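You operate a simulated robot arm through the tools that you are given. There is no shell and no other tool.

Carry out the task below with a simulated two-armed robot. There is one attempt and no reset: what you move stays moved.

## Task
Pick up the jar marked "pegs" from the back of the clamp bench with one hand, pass it to the other hand and put it on the striped plywood panel. Set down upright: jar.

The check looks at the end state, three seconds after you hand in, the way a careful person would. Anything else that was tipped, shoved, dropped, spilled or broken makes it a failure.

## Robot
Two 7-joint arms with two-finger parallel grippers on one trunk, on a base that moves. Base frame: it is fixed to the floor where the robot stands at the start and does not move with it; the origin is under the middle of the robot, x ahead of it, y to its left, z up. Units: cm, degrees, N and s.
The left shoulder is at the start at [2, 11.3, 122.2], the right one opposite. With the tool pointing down near the work surface each hand reaches from about 22 to 60 cm from the robot's upright axis, wherever it stands, measured 20 degrees to its own side. Places, roughly: striped plywood panel (16x18 cm) [94, -114, 90]. Payload 1.57 kg a hand.
The TCP of each hand is the grasp point between the finger pads, 3 cm short of the fingertips. In the tool frame z runs along the fingers and y along their closing line. The gripper opens to 8 cm. The fingers are 1.7 cm wide and 1.2 cm thick; the gripper's body (4 by 8.2 cm) begins 8 cm behind the TCP.
Orientation is that of the tool frame in the base frame, as a unit quaternion [x, y, z, w]. With the fingers straight down and closing along the base's y, the tool's x points along the base's -x, its y along +y and its z along -z.

## Interface
- The arms move only by the tool move_arm. It takes "left_increments", "right_increments" or both (then of equal length, played together; a hand with none holds still); each is a list of rows, each a list of 7 numbers: the opening, from 0 (shut) to 1 (fully open), then the shift along the tool's x, y, z in units of 30 mm (1.0 is 30 mm), then the turn, a rotation vector about the tool's x, y, z in units of 8 degrees (1.0 is 8 degrees). In form: [[claw, x, y, z, rx, ry, rz], ...]. A call has 1 to 20 rows; each row shifts and turns the commanded pose from where the row before left it, along the tool's axes as they then stand. A call with a number of a shift or a turn outside -1 to 1 is refused whole. Rows are played at 5 a second. More than 5 cm and 8.6 degrees between two rows, or a gripper value outside its range, and nothing of the call is played. Where a pose cannot be reached the arm comes as near as it can. A force on the tool above 40 N (or 10 N above the force at the start of the call, whichever is more), or a blocked arm, ends the call early, and 0.2 s more pass. Each finger travels about 4.5 cm/s and halts on what it meets, pressing with about 40 N; the grip force reading is that of the motor and also rises with nothing between the fingers. The clock runs only during rows and for 0.2 s after the last one: add rows that do not move to give the fingers time. The reply holds the time, the measured pose of the TCP, the force on the tool along the base axes, the opening and the grip force, in the units named above and with some noise, with the torque about the TCP (base axes, N m) and any sound that the robot's microphone picked up, and new pictures: "pictures" is both (left out), scene, wrist or none (wrist: the cameras of the hands that moved).
- Cameras (640 x 400 px; columns grow to the right, rows downward): "scene" is now at [9.55, -3.13, 135.02]; the picture's right is [-0.36, -0.93, 0.00], its down [-0.50, 0.19, -0.85] and it looks along [0.79, -0.31, -0.53] (base axes); focal length 252 px, centre (320, 200). "left" rides on the left gripper at [7.2, 0.7, -12.2] in its tool frame; the picture's right is [-0.09, 1.00, 0.00], its down [-0.84, -0.08, -0.54] and it looks along [-0.54, -0.05, 0.84] (tool axes); focal length 238 px, centre (320, 200). "right" rides on the right gripper at [7.2, -0.7, -12.2] in its tool frame; the picture's right is [0.09, 1.00, 0.00], its down [-0.84, 0.08, -0.54] and it looks along [-0.54, 0.05, 0.84] (tool axes); focal length 238 px, centre (320, 200). There is no depth. A picture from a camera that has moved, and an enlarged one, comes with that camera's place and axes in the base frame and with its lens.
- lift_body(by): moves the trunk up (or, below 0, down) by that many cm; the arms and the scene camera ride with it, the base frame stays. It gives what a move gives, with no picture.
- base_move(legs): drives the robot by 1 to 6 legs, each [ahead, left, turn to the left] in cm, cm and degrees, along the robot's own axes; the way and the turn of a leg run together, so that a leg with both is an arc; at most 150 cm and 180 degrees a leg. The arms and the cameras ride along, it lands a little off, and it stops where it bumps. It gives what a move gives, and a new picture of the scene camera.
- aim_head(pan, tilt): turns the head with the scene camera to pan (to the left, within 80 degrees either way) and tilt (down, from -29 to 69), counted from straight ahead of the robot. It gives what a move gives, and a new picture of the scene camera.
- inspect(camera, box): a new picture of the part [left, top, right, bottom] of that camera's present view, enlarged. It takes no simulated time.
- finish_job(): hands the job in; it is judged then, once.

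Nothing tells you exact positions but the pictures and the camera data. Unless the task says otherwise, let go and move clear before handing in.

The tools are called after ">>>" as name(argument=value, ...) on one line, values as JSON. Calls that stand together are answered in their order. move_arm: Moves the arms, as the interface text tells. Its arguments: {"type":"object","properties":{"left_increments":{"type":"array","items":{"type":"array","items":{"type":"number"}}},"right_increments":{"type":"array","items":{"type":"array","items":{"type":"number"}}},"pictures":{"type":"string","enum":["both","scene","wrist","none"]}},"required":[]} The other tools are called the same way: lift_body (by) moves the trunk up or down; base_move (legs) drives the base; aim_head (pan, tilt) turns the head that bears the scene camera; inspect (camera, box) takes an enlarged picture of a part of a camera's view; finish_job () hands the job in.

At the start:

```text
clock: 0.0
left_eef_pos: [45.62, 10.65, 107.82]
left_orientation: [0.001, 1.0, 0.001, 0.0]
left_wrist_force: [-0.1, -0.6, -0.1]
left_ft_torque: [-0.01, -0.01, 0.01]
left_opening: 7.99
left_grip_force: 0.0
right_eef_pos: [42.36, -35.2, 108.85]
right_orientation: [0.001, 1.0, 0.0, 0.0]
right_wrist_force: [0.3, -0.6, -0.8]
right_ft_torque: [-0.01, -0.02, 0.04]
right_opening: 8.01
right_grip_force: 0.1
trunk travel left (down, up): [-27.5, 29.5]
robot x, y, heading: [0.36, 0.13, -0.2]
head pan, tilt (commanded): [-21.2, 32.1]
```

scene: 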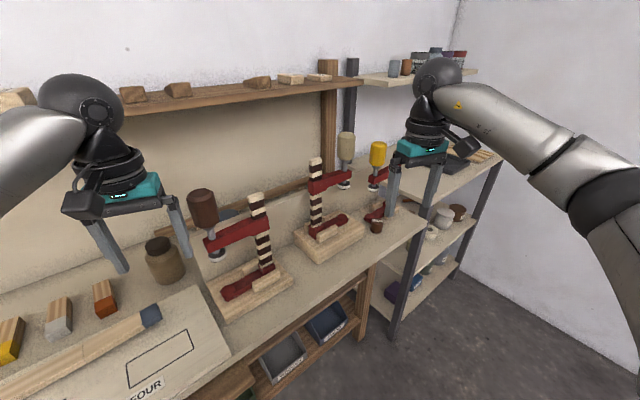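
right: 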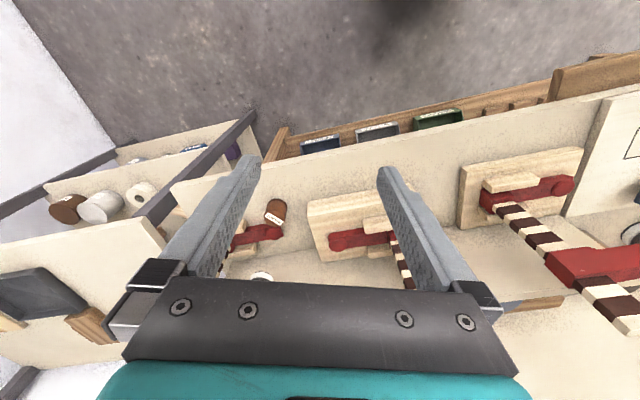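
left: 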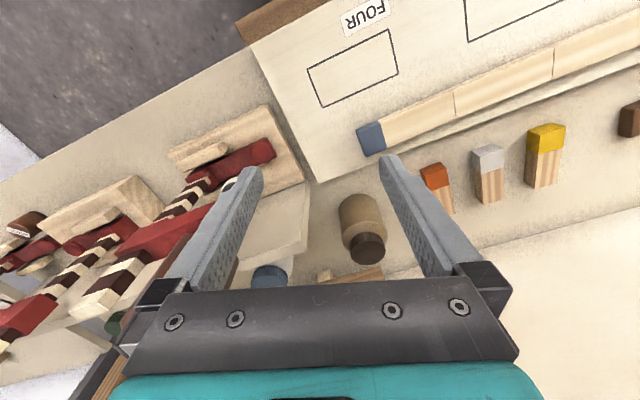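

I see a bench ahead with clamps, a brown jar at the back-left, and a small brown item with a label near the right clamp. I'll look closer to find the jar marked "pegs" and the striped panel.

>>> inspect(camera="scene", box=[100, 180, 260, 300])

>>> inspect(camera="scene", box=[290, 120, 450, 250])

>>> inspect(camera="left", box=[0, 150, 400, 350])

>>> inspect(camera="right", box=[200, 150, 460, 310])

```text
3.33 times, centred on (180, 240) of scene
camera zoom: at [9.55, -3.13, 135.02], right [-0.36, -0.93, 0.0], down [-0.5, 0.19, -0.85], along [0.79, -0.31, -0.53], focal length 841 px, centre (787, 67)
```

zoom: 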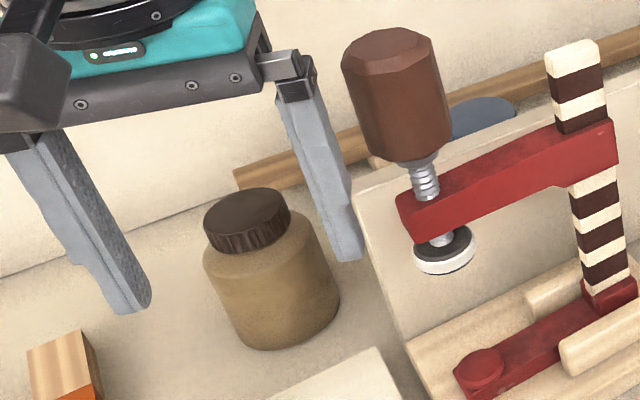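

```text
3.08 times, centred on (370, 185) of scene
camera zoom: at [9.55, -3.13, 135.02], right [-0.36, -0.93, 0.0], down [-0.5, 0.19, -0.85], along [0.79, -0.31, -0.53], focal length 776 px, centre (166, 246)
```

zoom: 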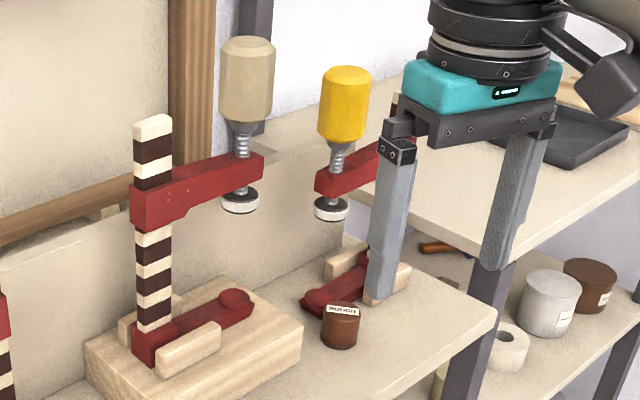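

```text
1.60 times, centred on (200, 250) of left
camera zoom: at [38.46, 11.06, 120.09], right [0.09, 1.0, 0.0], down [0.84, -0.08, 0.54], along [0.54, -0.05, -0.84], focal length 381 px, centre (512, 120)
```

zoom: 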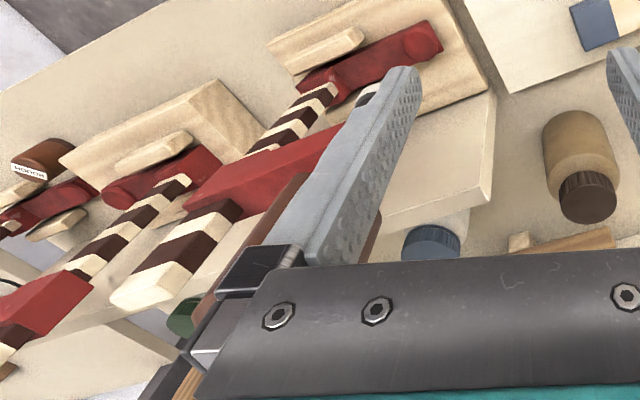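

```text
2.46 times, centred on (330, 230) of right
camera zoom: at [35.25, -35.93, 120.92], right [-0.09, 1.0, 0.0], down [0.84, 0.08, 0.54], along [0.54, 0.05, -0.84], focal length 587 px, centre (295, 126)
```

zoom: 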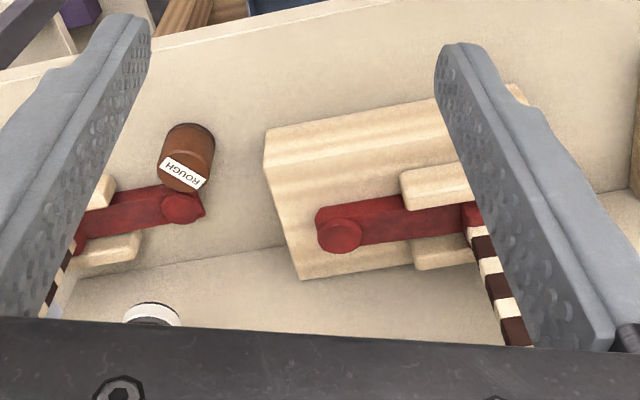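

The bench has several clamps and a low board behind them, with a brown jar to the left and lidded things (blue, green) behind the board. I'll turn the head to see more, including the striped panel on the right.

>>> aim_head(pan=-55, tilt=25)

>>> aim_head(pan=0, tilt=35)

>>> aim_head(pan=30, tilt=35)

```text
clock: 1.0
left_eef_pos: [45.66, 10.56, 107.85]
left_orientation: [0.0, 1.0, -0.001, 0.0]
left_wrist_force: [0.0, 1.1, 0.1]
left_ft_torque: [-0.02, -0.01, -0.01]
left_opening: 8.0
left_grip_force: 0.1
right_eef_pos: [42.4, -35.21, 108.75]
right_orientation: [0.0, 1.0, 0.0, 0.001]
right_wrist_force: [-0.4, 0.1, 0.3]
right_ft_torque: [0.0, -0.01, -0.04]
right_opening: 7.99
right_grip_force: 0.1
trunk travel left (down, up): [-27.5, 29.5]
robot x, y, heading: [0.11, 0.07, -0.0]
head pan, tilt (commanded): [-55.0, 25.0]
camera scene: at [6.49, -7.44, 136.15], right [-0.82, -0.57, 0.0], down [-0.24, 0.35, -0.91], along [0.52, -0.74, -0.42], focal length 252 px, centre (320, 200)
```

scene: 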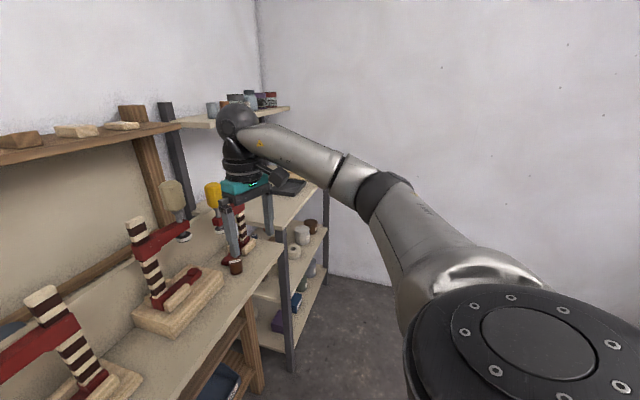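

```text
clock: 2.2
left_eef_pos: [45.57, 10.44, 107.87]
left_orientation: [-0.001, 1.0, 0.001, 0.001]
left_wrist_force: [-0.5, 0.0, -0.2]
left_ft_torque: [0.0, -0.03, -0.01]
left_opening: 8.02
left_grip_force: 0.0
right_eef_pos: [42.45, -35.2, 108.72]
right_orientation: [0.0, 1.0, 0.0, 0.001]
right_wrist_force: [0.7, 0.5, -0.7]
right_ft_torque: [0.05, 0.01, -0.04]
right_opening: 8.02
right_grip_force: 0.0
trunk travel left (down, up): [-27.5, 29.5]
robot x, y, heading: [0.43, -0.14, 0.1]
head pan, tilt (commanded): [0.0, 35.0]
camera scene: at [10.01, 0.09, 134.58], right [0.0, -1.0, 0.0], down [-0.57, 0.0, -0.82], along [0.82, 0.0, -0.57], focal length 252 px, centre (320, 200)
```

scene: 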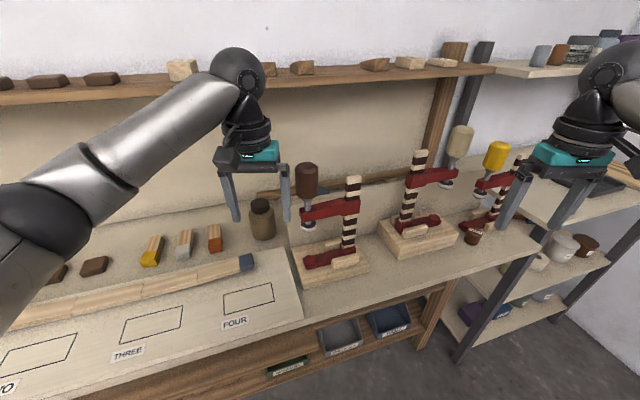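

```text
clock: 3.2
left_eef_pos: [45.61, 10.49, 107.95]
left_orientation: [0.0, 1.0, 0.0, 0.0]
left_wrist_force: [0.5, 0.1, 0.4]
left_ft_torque: [0.0, -0.01, 0.03]
left_opening: 8.0
left_grip_force: 0.1
right_eef_pos: [42.37, -35.11, 108.79]
right_orientation: [0.0, 1.0, 0.001, 0.0]
right_wrist_force: [0.6, -0.3, 0.0]
right_ft_torque: [0.02, 0.0, -0.03]
right_opening: 7.99
right_grip_force: 0.1
trunk travel left (down, up): [-27.5, 29.5]
robot x, y, heading: [0.06, -0.03, 0.1]
head pan, tilt (commanded): [30.0, 35.0]
camera scene: at [8.83, 4.5, 134.58], right [0.5, -0.87, 0.0], down [-0.5, -0.29, -0.82], along [0.71, 0.41, -0.57], focal length 252 px, centre (320, 200)
```

scene: 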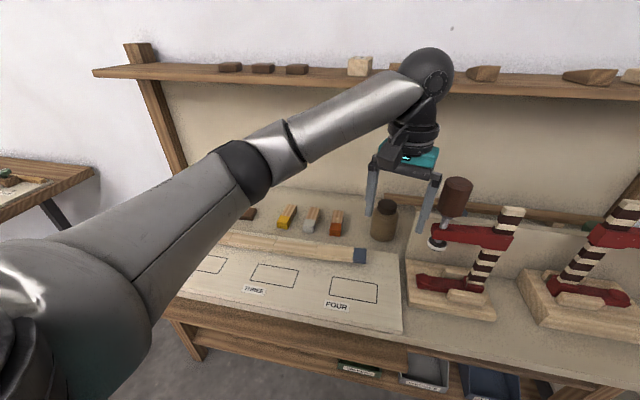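

There is a low board behind the clamps hiding things with blue and green tops. I'll raise the trunk to look over it.

>>> lift_body(by=28)

>>> aim_head(pan=-15, tilt=45)

```text
clock: 6.0
left_eef_pos: [45.61, 10.41, 135.92]
left_orientation: [0.0, 1.0, 0.0, 0.0]
left_wrist_force: [-0.5, -0.6, -0.3]
left_ft_torque: [0.03, -0.05, 0.02]
left_opening: 8.02
left_grip_force: 0.0
right_eef_pos: [42.46, -35.34, 136.68]
right_orientation: [0.0, 1.0, 0.0, 0.0]
right_wrist_force: [0.3, 0.1, 0.1]
right_ft_torque: [0.01, 0.0, -0.01]
right_opening: 8.02
right_grip_force: 0.0
trunk travel left (down, up): [-55.5, 1.5]
robot x, y, heading: [-0.22, -0.07, 0.1]
head pan, tilt (commanded): [30.0, 35.0]
```

```text
clock: 7.1
left_eef_pos: [45.65, 10.51, 135.97]
left_orientation: [0.0, 1.0, 0.0, 0.0]
left_wrist_force: [-0.1, -0.1, -0.3]
left_ft_torque: [0.01, 0.01, 0.01]
left_opening: 7.98
left_grip_force: 0.0
right_eef_pos: [42.3, -35.23, 136.79]
right_orientation: [-0.001, 1.0, 0.0, 0.0]
right_wrist_force: [0.8, 0.2, -0.1]
right_ft_torque: [0.05, 0.02, -0.01]
right_opening: 8.01
right_grip_force: 0.2
trunk travel left (down, up): [-55.5, 1.5]
robot x, y, heading: [0.17, 0.11, 0.1]
head pan, tilt (commanded): [-15.0, 45.0]
camera scene: at [9.06, -1.99, 161.1], right [-0.26, -0.97, 0.0], down [-0.68, 0.18, -0.71], along [0.68, -0.18, -0.71], focal length 252 px, centre (320, 200)
```

scene: 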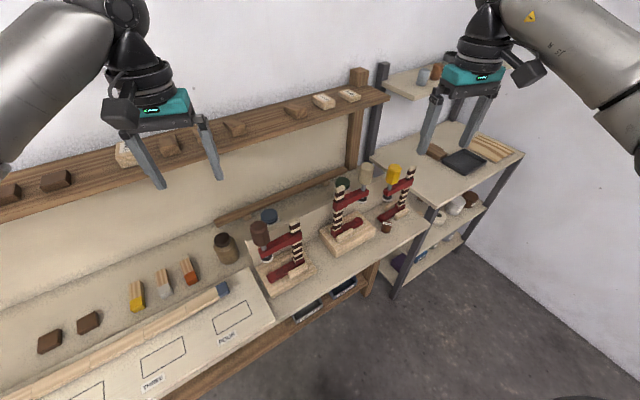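

>>> inspect(camera="scene", box=[200, 160, 360, 280])

>>> inspect(camera="scene", box=[310, 100, 530, 250])

>>> inspect(camera="left", box=[0, 100, 400, 350])

>>> inspect(camera="right", box=[0, 0, 640, 400])

```text
3.33 times, centred on (280, 220) of scene
camera zoom: at [9.06, -1.99, 161.1], right [-0.26, -0.97, 0.0], down [-0.68, 0.18, -0.71], along [0.68, -0.18, -0.71], focal length 841 px, centre (453, 133)
```

zoom: 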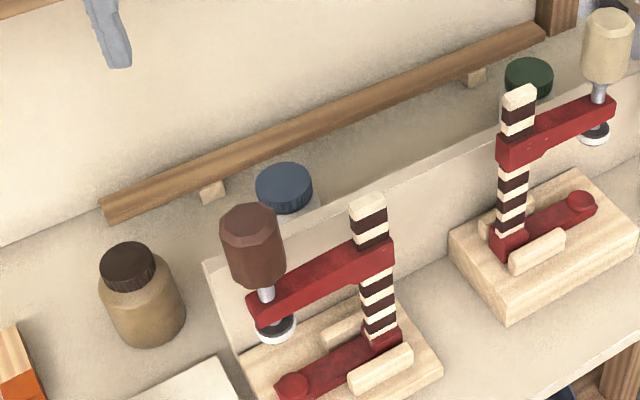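

```text
2.67 times, centred on (420, 175) of scene
camera zoom: at [9.06, -1.99, 161.1], right [-0.26, -0.97, 0.0], down [-0.68, 0.18, -0.71], along [0.68, -0.18, -0.71], focal length 672 px, centre (53, 267)
```

zoom: 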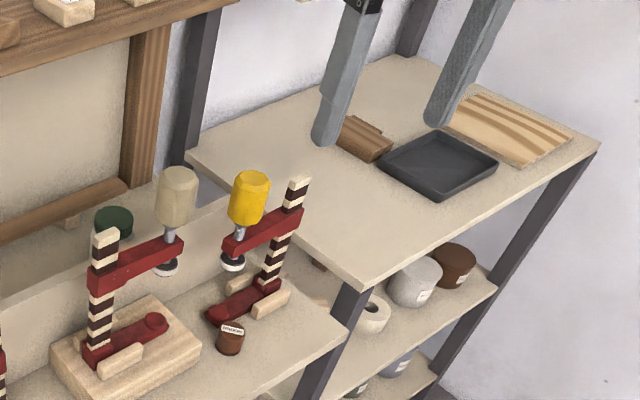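

```text
1.60 times, centred on (200, 225) of left
camera zoom: at [38.46, 11.06, 148.09], right [0.09, 1.0, 0.0], down [0.84, -0.08, 0.54], along [0.54, -0.05, -0.84], focal length 381 px, centre (512, 160)
```

zoom: 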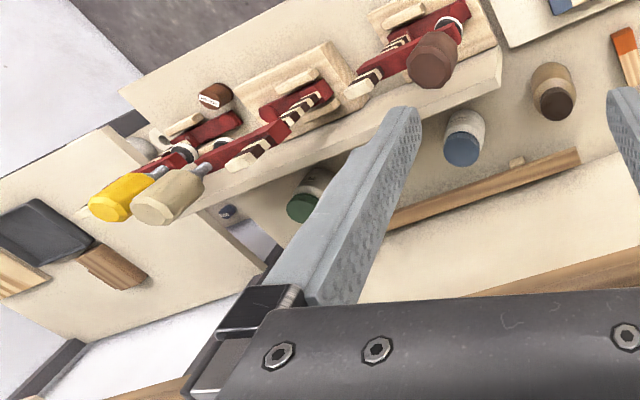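

```text
1.00 times, centred on (320, 200) of right (not enlarged: the box is as wide or as high as the picture)
camera zoom: at [35.25, -35.92, 148.92], right [-0.09, 1.0, 0.0], down [0.84, 0.08, 0.54], along [0.54, 0.05, -0.84], focal length 238 px, centre (320, 200)
```

zoom: 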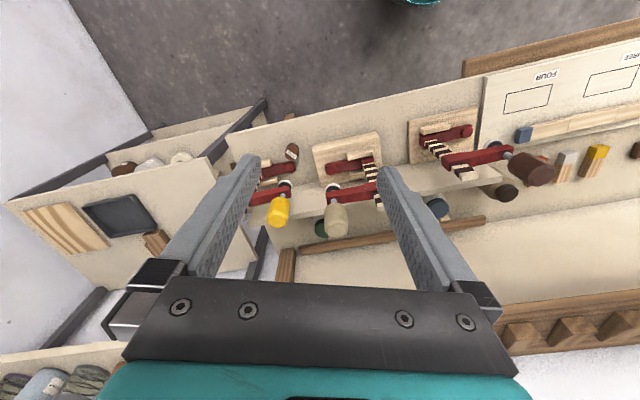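

Three lidded jars stand at the back: brown-lid, blue-lid, green-lid. I'll zoom into each to read labels.

>>> inspect(camera="left", box=[170, 190, 220, 250])

>>> inspect(camera="left", box=[260, 150, 380, 220])

>>> inspect(camera="right", box=[300, 170, 540, 260])

>>> inspect(camera="scene", box=[210, 200, 290, 270])

```text
6.67 times, centred on (195, 220) of left
camera zoom: at [38.46, 11.06, 148.09], right [0.09, 1.0, 0.0], down [0.84, -0.08, 0.54], along [0.54, -0.05, -0.84], focal length 1589 px, centre (1153, 67)
```

zoom: 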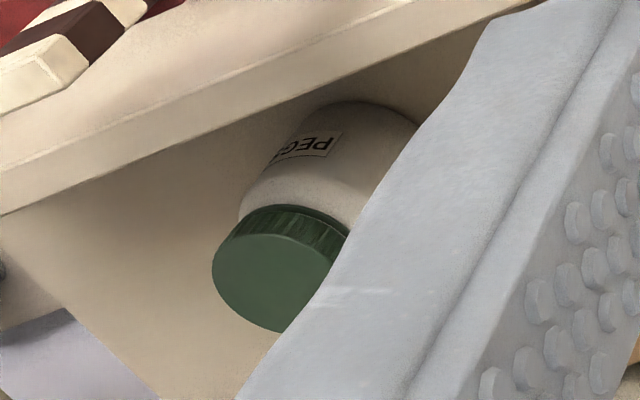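

```text
5.33 times, centred on (320, 185) of left
camera zoom: at [38.46, 11.06, 148.09], right [0.09, 1.0, 0.0], down [0.84, -0.08, 0.54], along [0.54, -0.05, -0.84], focal length 1271 px, centre (320, 280)
```

zoom: 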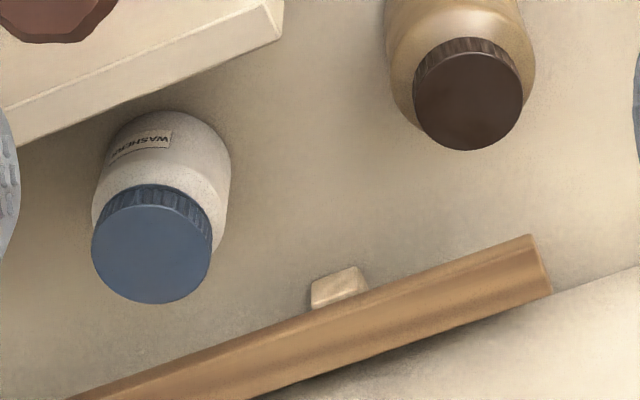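

```text
2.67 times, centred on (420, 215) of right
camera zoom: at [35.25, -35.92, 148.92], right [-0.09, 1.0, 0.0], down [0.84, 0.08, 0.54], along [0.54, 0.05, -0.84], focal length 636 px, centre (53, 160)
```

zoom: 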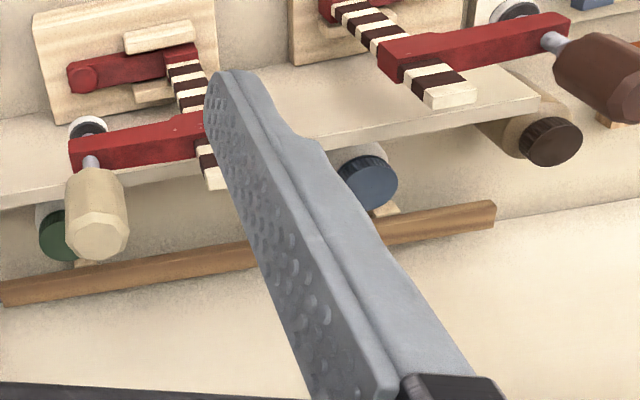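

```text
5.71 times, centred on (250, 235) of scene
camera zoom: at [9.06, -1.99, 161.1], right [-0.26, -0.97, 0.0], down [-0.68, 0.18, -0.71], along [0.68, -0.18, -0.71], focal length 1441 px, centre (720, 0)
```

zoom: 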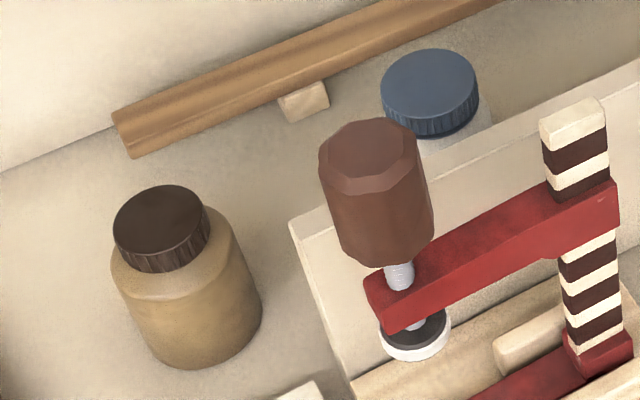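

The green-lidded jar behind the low fence is the PEGS jar (blue is WASHERS); I estimate its lid top at about (78.4, -30, 96.5), the bench runs about 16° off my y axis, and the overhead shelf's front edge is just behind the jar. I'll turn to face the bench and strafe right to get in front of it, staying well back from the bench.

>>> base_move(legs=[[0, 0, 16.4], [2, -40, 0]])

>>> aim_head(pan=0, tilt=40)

```text
clock: 10.6
left_eef_pos: [53.78, -14.22, 135.86]
left_orientation: [-0.145, 0.989, -0.001, 0.0]
left_wrist_force: [-0.3, -0.5, -0.2]
left_ft_torque: [0.03, 0.01, 0.03]
left_opening: 8.01
left_grip_force: 0.1
right_eef_pos: [63.81, -58.94, 136.79]
right_orientation: [-0.145, 0.989, 0.0, -0.001]
right_wrist_force: [0.2, 0.3, -0.1]
right_ft_torque: [-0.01, 0.0, 0.01]
right_opening: 8.03
right_grip_force: 0.0
trunk travel left (down, up): [-55.5, 1.5]
robot x, y, heading: [13.4, -37.38, 16.6]
head pan, tilt (commanded): [-15.0, 45.0]
camera scene: at [22.45, -36.77, 161.1], right [0.03, -1.0, 0.0], down [-0.71, -0.02, -0.71], along [0.71, 0.02, -0.71], focal length 252 px, centre (320, 200)
```

scene: 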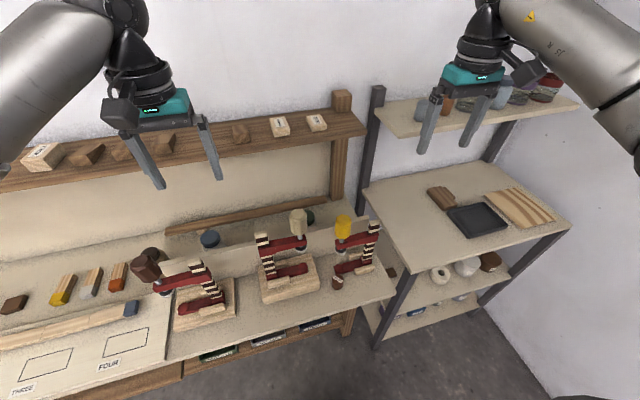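

```text
clock: 11.3
left_eef_pos: [53.9, -14.16, 135.84]
left_orientation: [-0.146, 0.989, 0.001, 0.0]
left_wrist_force: [-0.4, -0.4, -0.5]
left_ft_torque: [0.0, -0.01, 0.06]
left_opening: 7.97
left_grip_force: 0.0
right_eef_pos: [63.8, -58.98, 136.67]
right_orientation: [-0.145, 0.989, 0.0, 0.0]
right_wrist_force: [0.0, 0.5, -0.3]
right_ft_torque: [-0.03, 0.02, 0.01]
right_opening: 7.99
right_grip_force: 0.1
trunk travel left (down, up): [-55.5, 1.5]
robot x, y, heading: [12.86, -37.46, 16.5]
head pan, tilt (commanded): [0.0, 40.0]
camera scene: at [22.45, -34.53, 161.82], right [0.29, -0.96, 0.0], down [-0.62, -0.18, -0.77], along [0.73, 0.22, -0.64], focal length 252 px, centre (320, 200)
```

scene: 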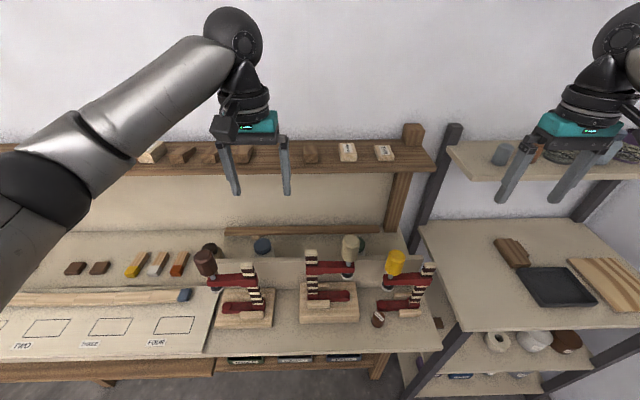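

Now facing the bench squarely. I'll zoom in on the clamps and jar area and the shelf edges.

>>> inspect(camera="scene", box=[280, 200, 460, 340])

>>> inspect(camera="left", box=[60, 100, 340, 280])

>>> inspect(camera="right", box=[0, 0, 640, 400])

```text
2.86 times, centred on (370, 270) of scene
camera zoom: at [22.45, -34.53, 161.82], right [0.29, -0.96, 0.0], down [-0.62, -0.18, -0.77], along [0.73, 0.22, -0.64], focal length 720 px, centre (177, 0)
```

zoom: 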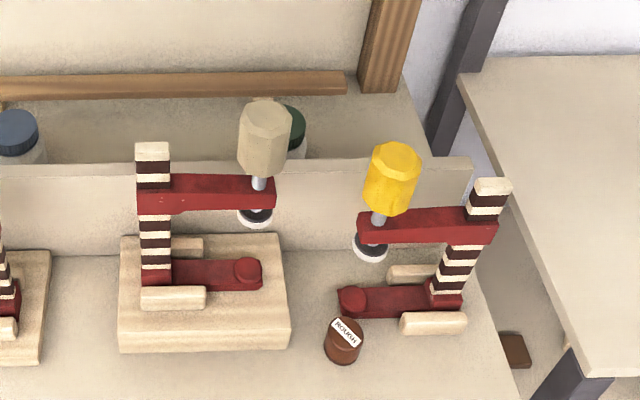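

```text
2.22 times, centred on (200, 190) of left
camera zoom: at [46.78, -15.73, 148.09], right [-0.2, 0.98, 0.0], down [0.82, 0.17, 0.54], along [0.53, 0.11, -0.84], focal length 530 px, centre (587, 222)
```

zoom: 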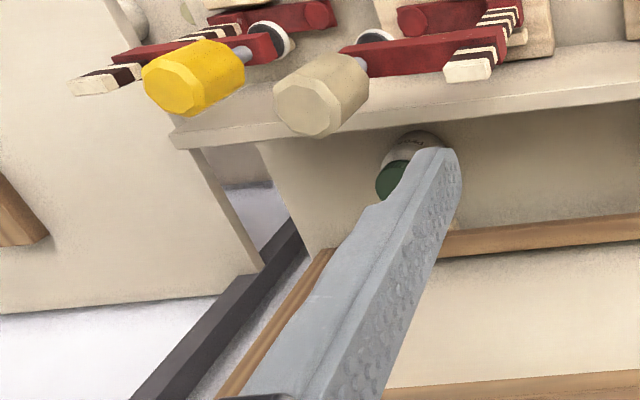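

```text
1.00 times, centred on (320, 200) of right (not enlarged: the box is as wide or as high as the picture)
camera zoom: at [57.22, -61.67, 148.93], right [-0.37, 0.93, 0.0], down [0.78, 0.31, 0.54], along [0.5, 0.2, -0.84], focal length 238 px, centre (320, 200)
```

zoom: 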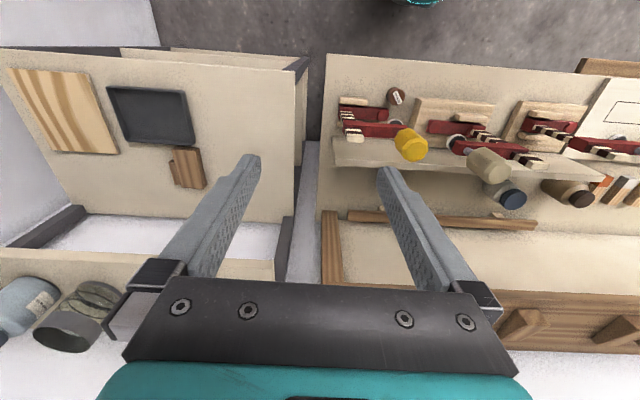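

The jar sits behind a fence about 14 cm tall (top ~z 100), lid just below the fence top, with the shelf edge above and slightly behind. I need to get closer, so I'll look down at my base to see how much room there is to the bench.

>>> aim_head(pan=0, tilt=69)

```text
clock: 12.2
left_eef_pos: [53.95, -14.06, 135.94]
left_orientation: [-0.145, 0.989, 0.0, 0.0]
left_wrist_force: [-0.6, 0.7, 0.0]
left_ft_torque: [-0.02, -0.01, 0.02]
left_opening: 8.01
left_grip_force: 0.1
right_eef_pos: [63.85, -58.85, 136.83]
right_orientation: [-0.145, 0.989, 0.0, 0.0]
right_wrist_force: [-0.2, -0.1, 0.0]
right_ft_torque: [0.03, -0.01, -0.04]
right_opening: 8.01
right_grip_force: 0.1
trunk travel left (down, up): [-55.5, 1.5]
robot x, y, heading: [13.22, -37.48, 16.6]
head pan, tilt (commanded): [0.0, 68.8]
camera scene: at [19.67, -35.37, 158.21], right [0.29, -0.96, 0.0], down [-0.89, -0.27, -0.36], along [0.35, 0.1, -0.93], focal length 252 px, centre (320, 200)
```

scene: 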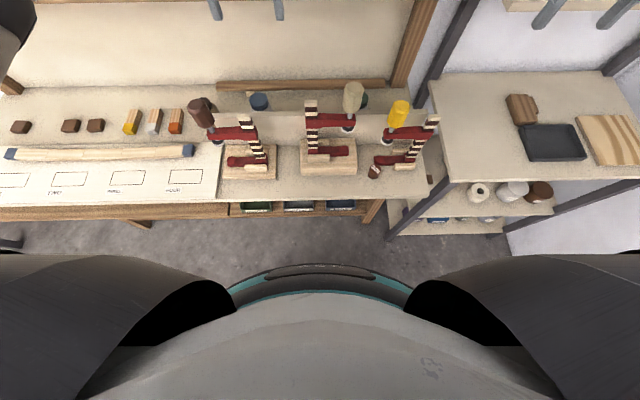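

My base front reaches about 24 cm ahead of my axis and the bench front is about 35 cm ahead, so I can drive about 8 cm closer. I'll pull the left hand back first, then drive forward.

>>> move_arm(left_increments=[[1, 1, 0, 0, 0, 0, 0], [1, 1, 0, 0, 0, 0, 0], [1, 1, 0, 0, 0, 0, 0], [1, 1, 0, 0, 0, 0, 0]], pictures="none")

>>> base_move(legs=[[7.5, 0, 0]])

```text
clock: 13.2
left_eef_pos: [42.14, -17.71, 135.74]
left_orientation: [-0.145, 0.989, 0.0, 0.0]
left_wrist_force: [1.0, 0.4, 0.3]
left_ft_torque: [-0.01, -0.03, 0.0]
left_opening: 8.03
left_grip_force: 0.0
right_eef_pos: [63.8, -58.88, 136.73]
right_orientation: [-0.145, 0.989, 0.0, 0.001]
right_wrist_force: [0.5, -0.5, 0.1]
right_ft_torque: [0.0, -0.04, -0.01]
right_opening: 8.03
right_grip_force: 0.0
trunk travel left (down, up): [-55.5, 1.5]
robot x, y, heading: [13.03, -37.08, 17.0]
head pan, tilt (commanded): [0.0, 68.8]
```

```text
clock: 14.3
left_eef_pos: [49.62, -15.49, 135.7]
left_orientation: [-0.144, 0.99, 0.0, 0.0]
left_wrist_force: [0.5, -0.4, 1.2]
left_ft_torque: [-0.03, 0.04, -0.03]
left_opening: 7.97
left_grip_force: 0.1
right_eef_pos: [71.0, -56.82, 136.78]
right_orientation: [-0.145, 0.989, -0.001, -0.001]
right_wrist_force: [0.1, 0.6, -0.4]
right_ft_torque: [-0.02, 0.02, 0.0]
right_opening: 7.99
right_grip_force: 0.0
trunk travel left (down, up): [-55.5, 1.5]
robot x, y, heading: [20.27, -35.1, 16.4]
head pan, tilt (commanded): [0.0, 68.8]
camera scene: at [26.85, -33.24, 158.2], right [0.29, -0.96, 0.0], down [-0.89, -0.27, -0.36], along [0.35, 0.1, -0.93], focal length 252 px, centre (320, 200)
```

scene: 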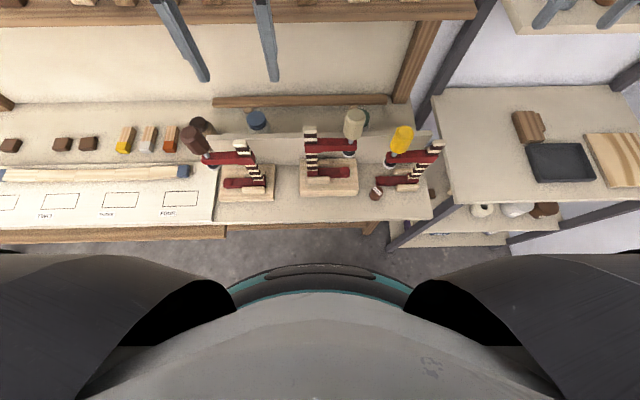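

There's still a gap to the bench. Now I'll tilt the right hand 10° (wrist toward me) and bring it leftward to above the jar, staying above handles and shelf.

>>> move_arm(right_increments=[[1, 0, 0.98, 0, 0, -0.625, 0], [1, 0, 0.98, 0, 0, -0.625, 0], [1, -0.25, 0.98, 0, 0, 0, 0], [1, -0.25, 0.98, 0, 0, 0, 0], [1, -0.25, 0.98, 0, 0, 0, 0], [1, -0.25, 0.98, 0, 0, 0, 0], [1, -0.25, 0.98, 0, 0, 0, 0], [1, -0.25, 0.98, 0, 0, 0, 0], [1, 0, 0, 0, 0, 0, 0]])

```text
clock: 16.3
left_eef_pos: [49.5, -15.63, 135.79]
left_orientation: [-0.144, 0.99, 0.0, 0.0]
left_wrist_force: [-0.2, -0.6, -0.1]
left_ft_torque: [0.03, 0.02, 0.0]
left_opening: 8.02
left_grip_force: 0.1
right_eef_pos: [68.47, -32.94, 137.52]
right_orientation: [-0.143, 0.986, 0.013, 0.086]
right_wrist_force: [0.3, 0.3, 0.9]
right_ft_torque: [0.0, -0.03, 0.03]
right_opening: 8.01
right_grip_force: 0.1
trunk travel left (down, up): [-55.5, 1.5]
robot x, y, heading: [20.42, -35.24, 16.4]
head pan, tilt (commanded): [0.0, 68.8]
camera scene: at [26.72, -33.38, 158.21], right [0.29, -0.96, 0.0], down [-0.89, -0.27, -0.36], along [0.35, 0.1, -0.93], focal length 252 px, centre (320, 200)
camera right: at [59.84, -36.31, 148.22], right [-0.37, 0.93, -0.02], down [0.68, 0.28, 0.68], along [0.64, 0.24, -0.73], focal length 238 px, centre (320, 200)
```

scene: 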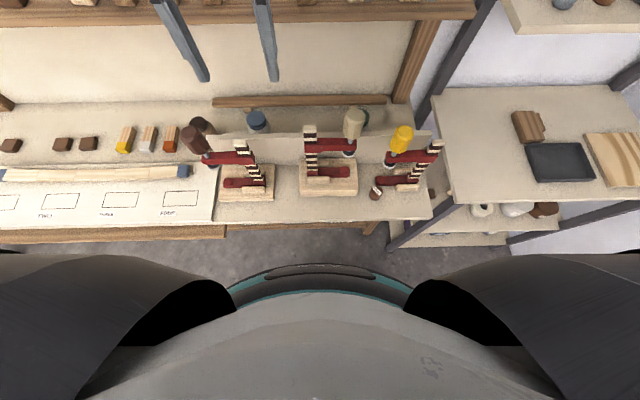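
right: 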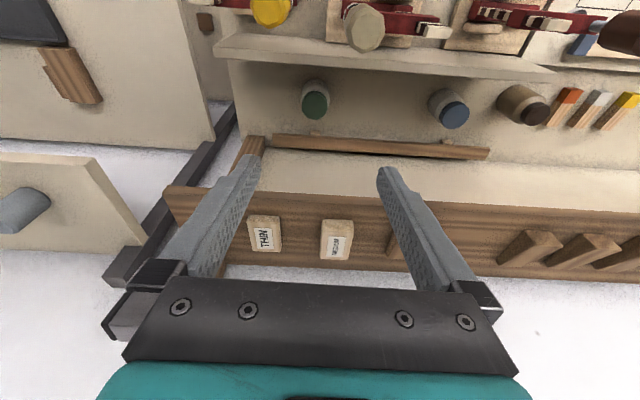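

The right wrist camera now sees the green-lid jar from the front-above. I'll zoom to measure its position, size, and the shelf edge.

>>> inspect(camera="right", box=[260, 60, 380, 140])

>>> inspect(camera="right", box=[150, 100, 420, 280])

>>> inspect(camera="left", box=[0, 0, 640, 400])

>>> inspect(camera="scene", box=[280, 80, 460, 210])

```text
5.00 times, centred on (320, 100) of right
camera zoom: at [59.84, -36.31, 148.22], right [-0.37, 0.93, -0.02], down [0.68, 0.28, 0.68], along [0.64, 0.24, -0.73], focal length 1192 px, centre (320, 700)
```

zoom: 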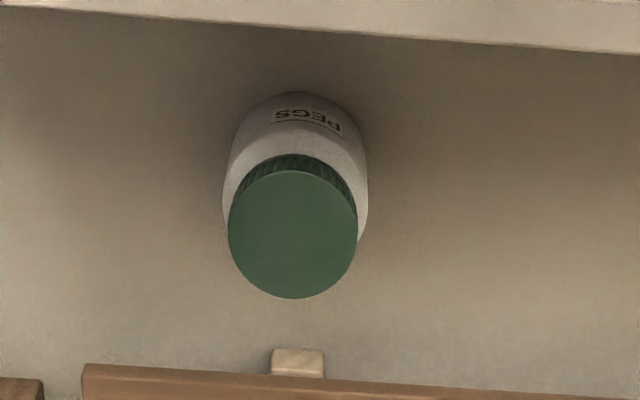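

```text
2.22 times, centred on (285, 190) of right
camera zoom: at [59.84, -36.31, 148.22], right [-0.37, 0.93, -0.02], down [0.68, 0.28, 0.68], along [0.64, 0.24, -0.73], focal length 530 px, centre (398, 222)
```

zoom: 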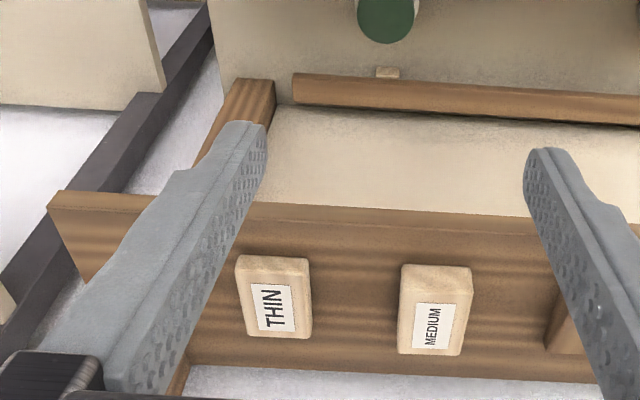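

```text
1.00 times, centred on (320, 200) of left (not enlarged: the box is as wide or as high as the picture)
camera zoom: at [42.36, -17.17, 148.06], right [-0.2, 0.98, 0.0], down [0.82, 0.16, 0.54], along [0.53, 0.11, -0.84], focal length 238 px, centre (320, 200)
```

zoom: 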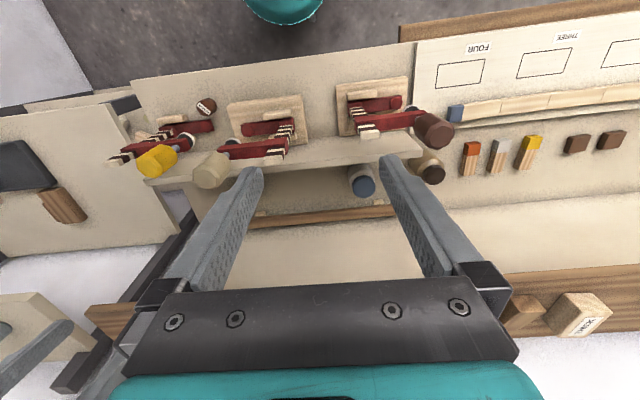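

```text
3.08 times, centred on (370, 145) of scene
camera zoom: at [26.72, -33.38, 158.21], right [0.29, -0.96, 0.0], down [-0.89, -0.27, -0.36], along [0.35, 0.1, -0.93], focal length 776 px, centre (166, 369)
```

zoom: 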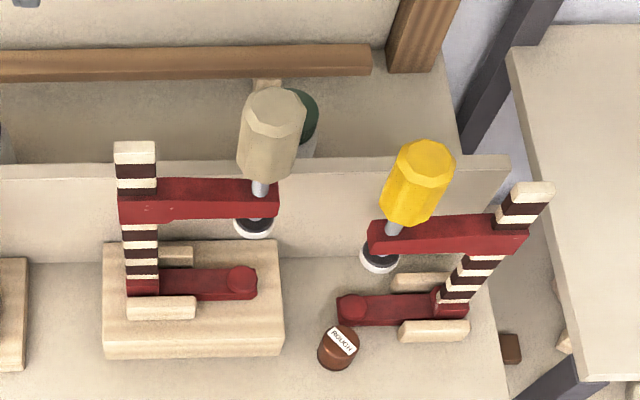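

PEGS is confirmed on the green-lid jar; best estimate of the lid-top centre in bench terms is 68 cm deep, about 9 cm tall jar with a ~5.8 cm lid and ~7 cm body. I'll lower the trunk 14 cm so the right arm can reach, then look again.

>>> lift_body(by=-14)

>>> move_arm(right_increments=[[1, 0, -0.15, 0, 0, -0.625, 0], [1, 0, -0.15, 0, 0, -0.625, 0], [1, -0.5, 0, 0.3, 0, 0, 0], [1, -0.5, 0, 0.3, 0, 0, 0], [1, 0, 0, 0, 0, 0, 0]])

```text
clock: 17.9
left_eef_pos: [49.29, -15.64, 121.94]
left_orientation: [-0.144, 0.99, 0.0, 0.0]
left_wrist_force: [0.9, 0.4, 0.6]
left_ft_torque: [-0.02, 0.04, 0.01]
left_opening: 8.0
left_grip_force: 0.0
right_eef_pos: [68.42, -32.99, 123.51]
right_orientation: [-0.143, 0.986, 0.012, 0.086]
right_wrist_force: [0.4, 0.3, 0.5]
right_ft_torque: [-0.01, -0.03, -0.04]
right_opening: 8.0
right_grip_force: 0.1
trunk travel left (down, up): [-41.5, 15.5]
robot x, y, heading: [20.12, -35.42, 16.6]
head pan, tilt (commanded): [0.0, 68.8]
```

```text
clock: 19.1
left_eef_pos: [49.28, -15.54, 121.73]
left_orientation: [-0.145, 0.989, 0.0, 0.0]
left_wrist_force: [-0.2, 0.2, 0.7]
left_ft_torque: [-0.01, -0.02, 0.04]
left_opening: 8.0
left_grip_force: 0.1
right_eef_pos: [71.91, -32.74, 122.84]
right_orientation: [-0.143, 0.974, 0.026, 0.171]
right_wrist_force: [0.0, -0.3, -0.1]
right_ft_torque: [-0.01, 0.0, 0.01]
right_opening: 8.01
right_grip_force: 0.2
trunk travel left (down, up): [-41.5, 15.5]
robot x, y, heading: [20.25, -35.19, 16.3]
head pan, tilt (commanded): [0.0, 68.8]
camera scene: at [26.72, -33.28, 144.21], right [0.29, -0.96, 0.0], down [-0.89, -0.27, -0.36], along [0.35, 0.1, -0.93], focal length 252 px, centre (320, 200)
camera right: at [61.71, -36.59, 131.81], right [-0.37, 0.93, -0.03], down [0.55, 0.25, 0.8], along [0.75, 0.27, -0.6], focal length 238 px, centre (320, 200)
```

scene: 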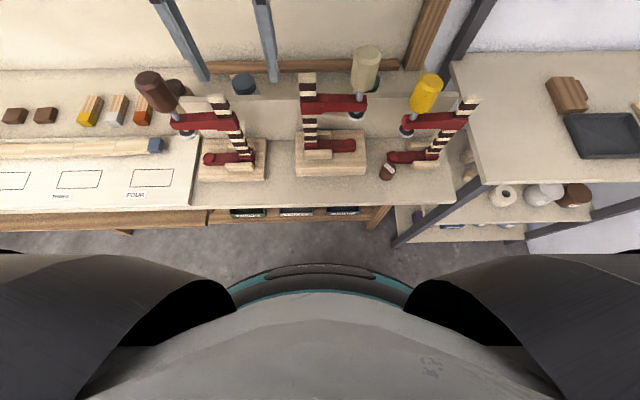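
right: 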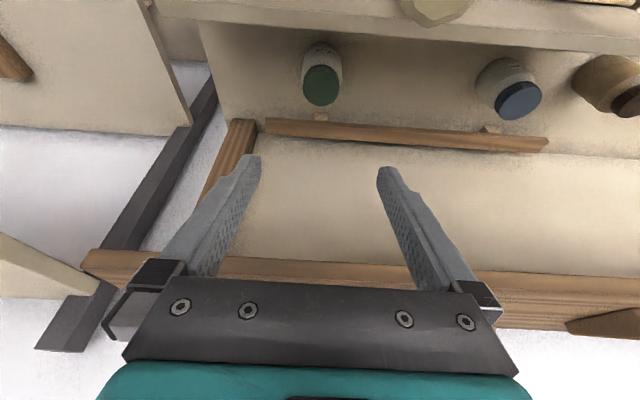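

>>> inspect(camera="right", box=[260, 20, 400, 130])

```text
3.64 times, centred on (330, 75) of right
camera zoom: at [61.71, -36.59, 131.81], right [-0.37, 0.93, -0.03], down [0.55, 0.25, 0.8], along [0.75, 0.27, -0.6], focal length 867 px, centre (284, 654)
```

zoom: 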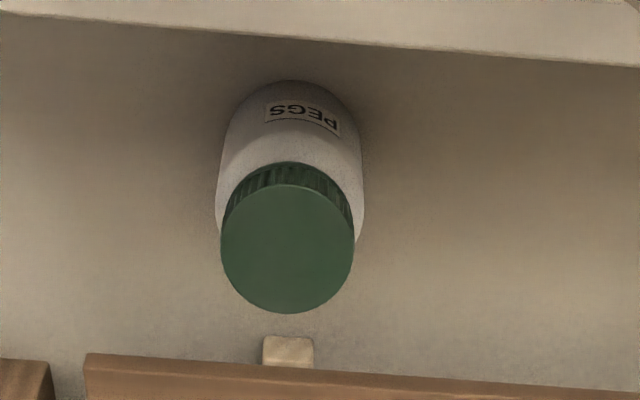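

The lid top is now well fixed at bench-depth 68.0, lateral -52.0, z 95.0, lid 5.8 cm wide; the shelf's lower front edge is at depth 69.6, z 123. I'll move the hand forward and down in front of the shelf edge, then check the forearm clearance to the clamp handles.

>>> move_arm(right_increments=[[1, -0.193, -0.012, 0.712, 0, 0, 0], [1, -0.193, -0.012, 0.712, 0, 0, 0], [1, -0.193, -0.012, 0.712, 0, 0, 0], [1, -0.193, -0.012, 0.712, 0, 0, 0], [1, -0.193, -0.012, 0.712, 0, 0, 0], [1, -0.193, -0.012, 0.712, 0, 0, 0], [1, 0, 0, 0, 0, 0, 0]], pictures="wrist")

>>> aim_head(pan=-10, tilt=30)

```text
clock: 20.8
left_eef_pos: [49.37, -15.56, 121.84]
left_orientation: [-0.144, 0.99, 0.0, 0.0]
left_wrist_force: [0.8, 0.8, -0.3]
left_ft_torque: [0.0, -0.01, 0.03]
left_opening: 8.02
left_grip_force: 0.1
right_eef_pos: [79.43, -30.83, 111.88]
right_orientation: [-0.142, 0.975, 0.025, 0.172]
right_wrist_force: [0.1, -0.4, 0.3]
right_ft_torque: [-0.01, 0.02, -0.03]
right_opening: 8.01
right_grip_force: 0.0
trunk travel left (down, up): [-41.5, 15.5]
robot x, y, heading: [20.49, -35.48, 16.5]
head pan, tilt (commanded): [0.0, 68.8]
camera right: at [69.13, -34.61, 120.87], right [-0.37, 0.93, -0.03], down [0.55, 0.25, 0.8], along [0.75, 0.27, -0.61], focal length 238 px, centre (320, 200)
```

right: 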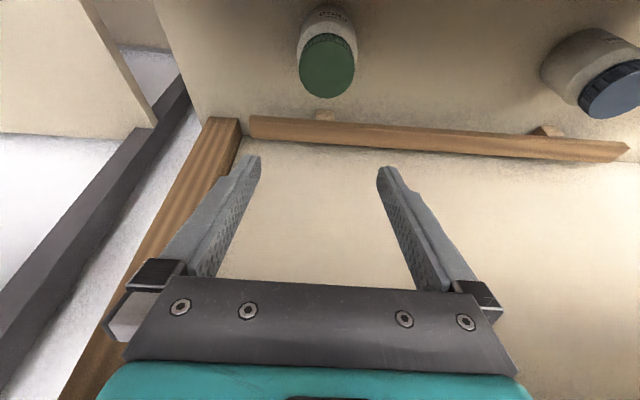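

```text
clock: 21.8
left_eef_pos: [49.38, -15.47, 121.84]
left_orientation: [-0.144, 0.99, 0.0, 0.0]
left_wrist_force: [-0.4, 0.2, 0.9]
left_ft_torque: [0.0, 0.02, 0.01]
left_opening: 8.0
left_grip_force: 0.0
right_eef_pos: [79.33, -30.9, 111.93]
right_orientation: [-0.142, 0.974, 0.025, 0.172]
right_wrist_force: [0.7, 0.3, 0.1]
right_ft_torque: [-0.03, -0.01, 0.02]
right_opening: 7.98
right_grip_force: 0.0
trunk travel left (down, up): [-41.5, 15.5]
robot x, y, heading: [20.23, -34.92, 16.4]
head pan, tilt (commanded): [-10.0, 30.0]
camera scene: at [30.36, -33.83, 149.35], right [0.12, -0.99, 0.0], down [-0.5, -0.06, -0.87], along [0.86, 0.1, -0.5], focal length 252 px, centre (320, 200)
```

scene: 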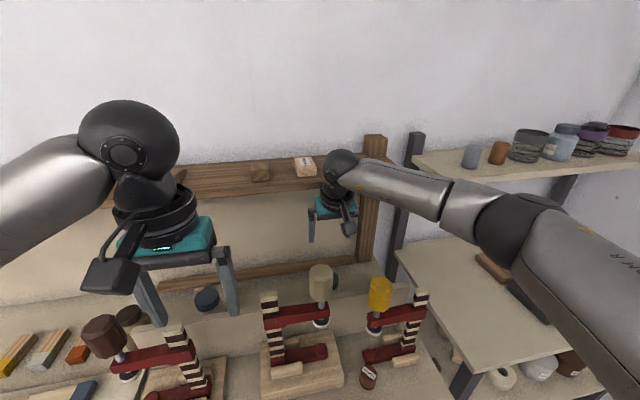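

The forearm runs well above and to the right of the handles. I'll refine the lid's position from this closer view before descending.

>>> inspect(camera="right", box=[270, 0, 390, 110])

>>> inspect(camera="scene", box=[290, 130, 450, 350])

```text
3.64 times, centred on (330, 55) of right
camera zoom: at [69.14, -34.6, 120.89], right [-0.37, 0.93, -0.03], down [0.55, 0.25, 0.8], along [0.75, 0.27, -0.61], focal length 867 px, centre (284, 727)
```

zoom: 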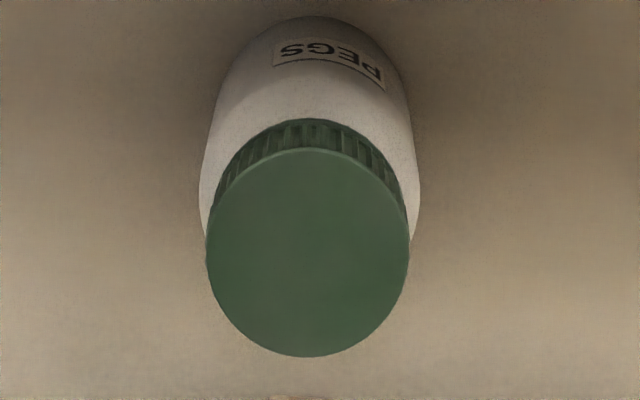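

```text
1.82 times, centred on (370, 240) of scene
camera zoom: at [30.36, -33.83, 149.35], right [0.12, -0.99, 0.0], down [-0.5, -0.06, -0.87], along [0.86, 0.1, -0.5], focal length 458 px, centre (229, 127)
```

zoom: 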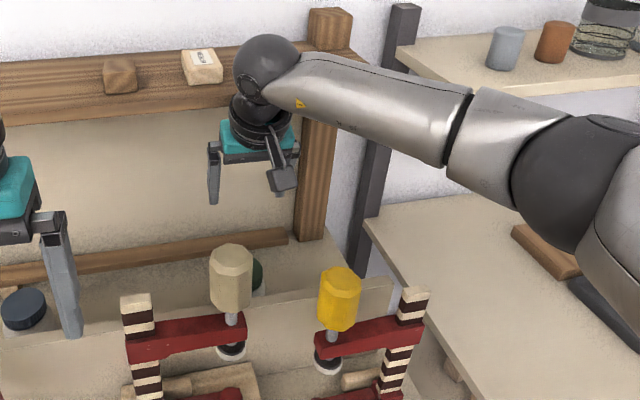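

Lid top refined to about z 95.4, depth 67.9, lateral -51.95. I'll descend 10 cm and check.

>>> move_arm(right_increments=[[1, 0.24, 0.012, 0.626, 0, 0, 0], [1, 0.24, 0.012, 0.626, 0, 0, 0], [1, 0.24, 0.012, 0.626, 0, 0, 0], [1, 0.24, 0.012, 0.626, 0, 0, 0], [1, 0.24, 0.012, 0.626, 0, 0, 0], [1, 0, 0, 0, 0, 0, 0]])

```text
clock: 23.2
left_eef_pos: [49.43, -15.49, 121.8]
left_orientation: [-0.144, 0.99, 0.001, 0.0]
left_wrist_force: [0.2, -0.3, 0.2]
left_ft_torque: [0.01, 0.02, 0.01]
left_opening: 8.01
left_grip_force: 0.0
right_eef_pos: [79.29, -30.71, 102.0]
right_orientation: [-0.142, 0.974, 0.025, 0.172]
right_wrist_force: [0.1, -0.2, -0.6]
right_ft_torque: [0.01, -0.01, 0.03]
right_opening: 8.01
right_grip_force: 0.0
trunk travel left (down, up): [-41.5, 15.5]
robot x, y, heading: [20.19, -35.2, 16.3]
head pan, tilt (commanded): [-10.0, 30.0]
camera scene: at [30.34, -33.84, 149.36], right [0.11, -0.99, 0.0], down [-0.5, -0.06, -0.87], along [0.86, 0.1, -0.5], focal length 252 px, centre (320, 200)
camera right: at [69.02, -34.51, 110.8], right [-0.37, 0.93, -0.03], down [0.55, 0.25, 0.8], along [0.75, 0.27, -0.6], focal length 238 px, centre (320, 200)
```

scene: 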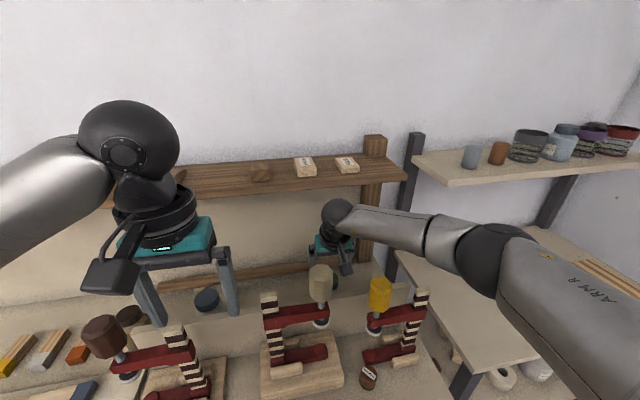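
right: 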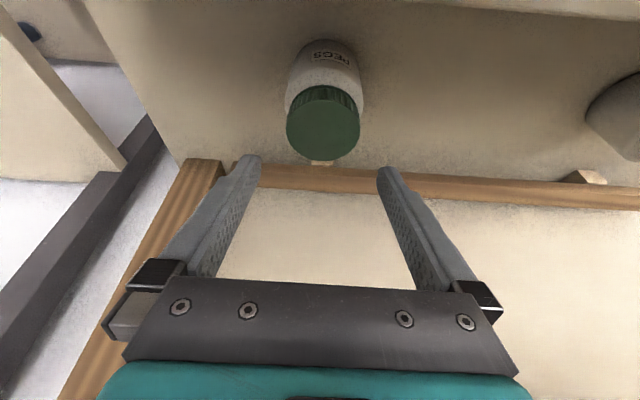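

>>> inspect(camera="right", box=[230, 30, 410, 190])

```text
2.50 times, centred on (320, 110) of right
camera zoom: at [69.02, -34.51, 110.8], right [-0.37, 0.93, -0.03], down [0.55, 0.25, 0.8], along [0.75, 0.27, -0.6], focal length 596 px, centre (320, 425)
```

zoom: 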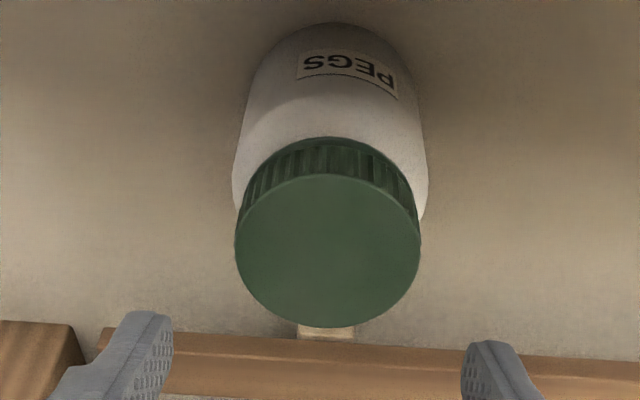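

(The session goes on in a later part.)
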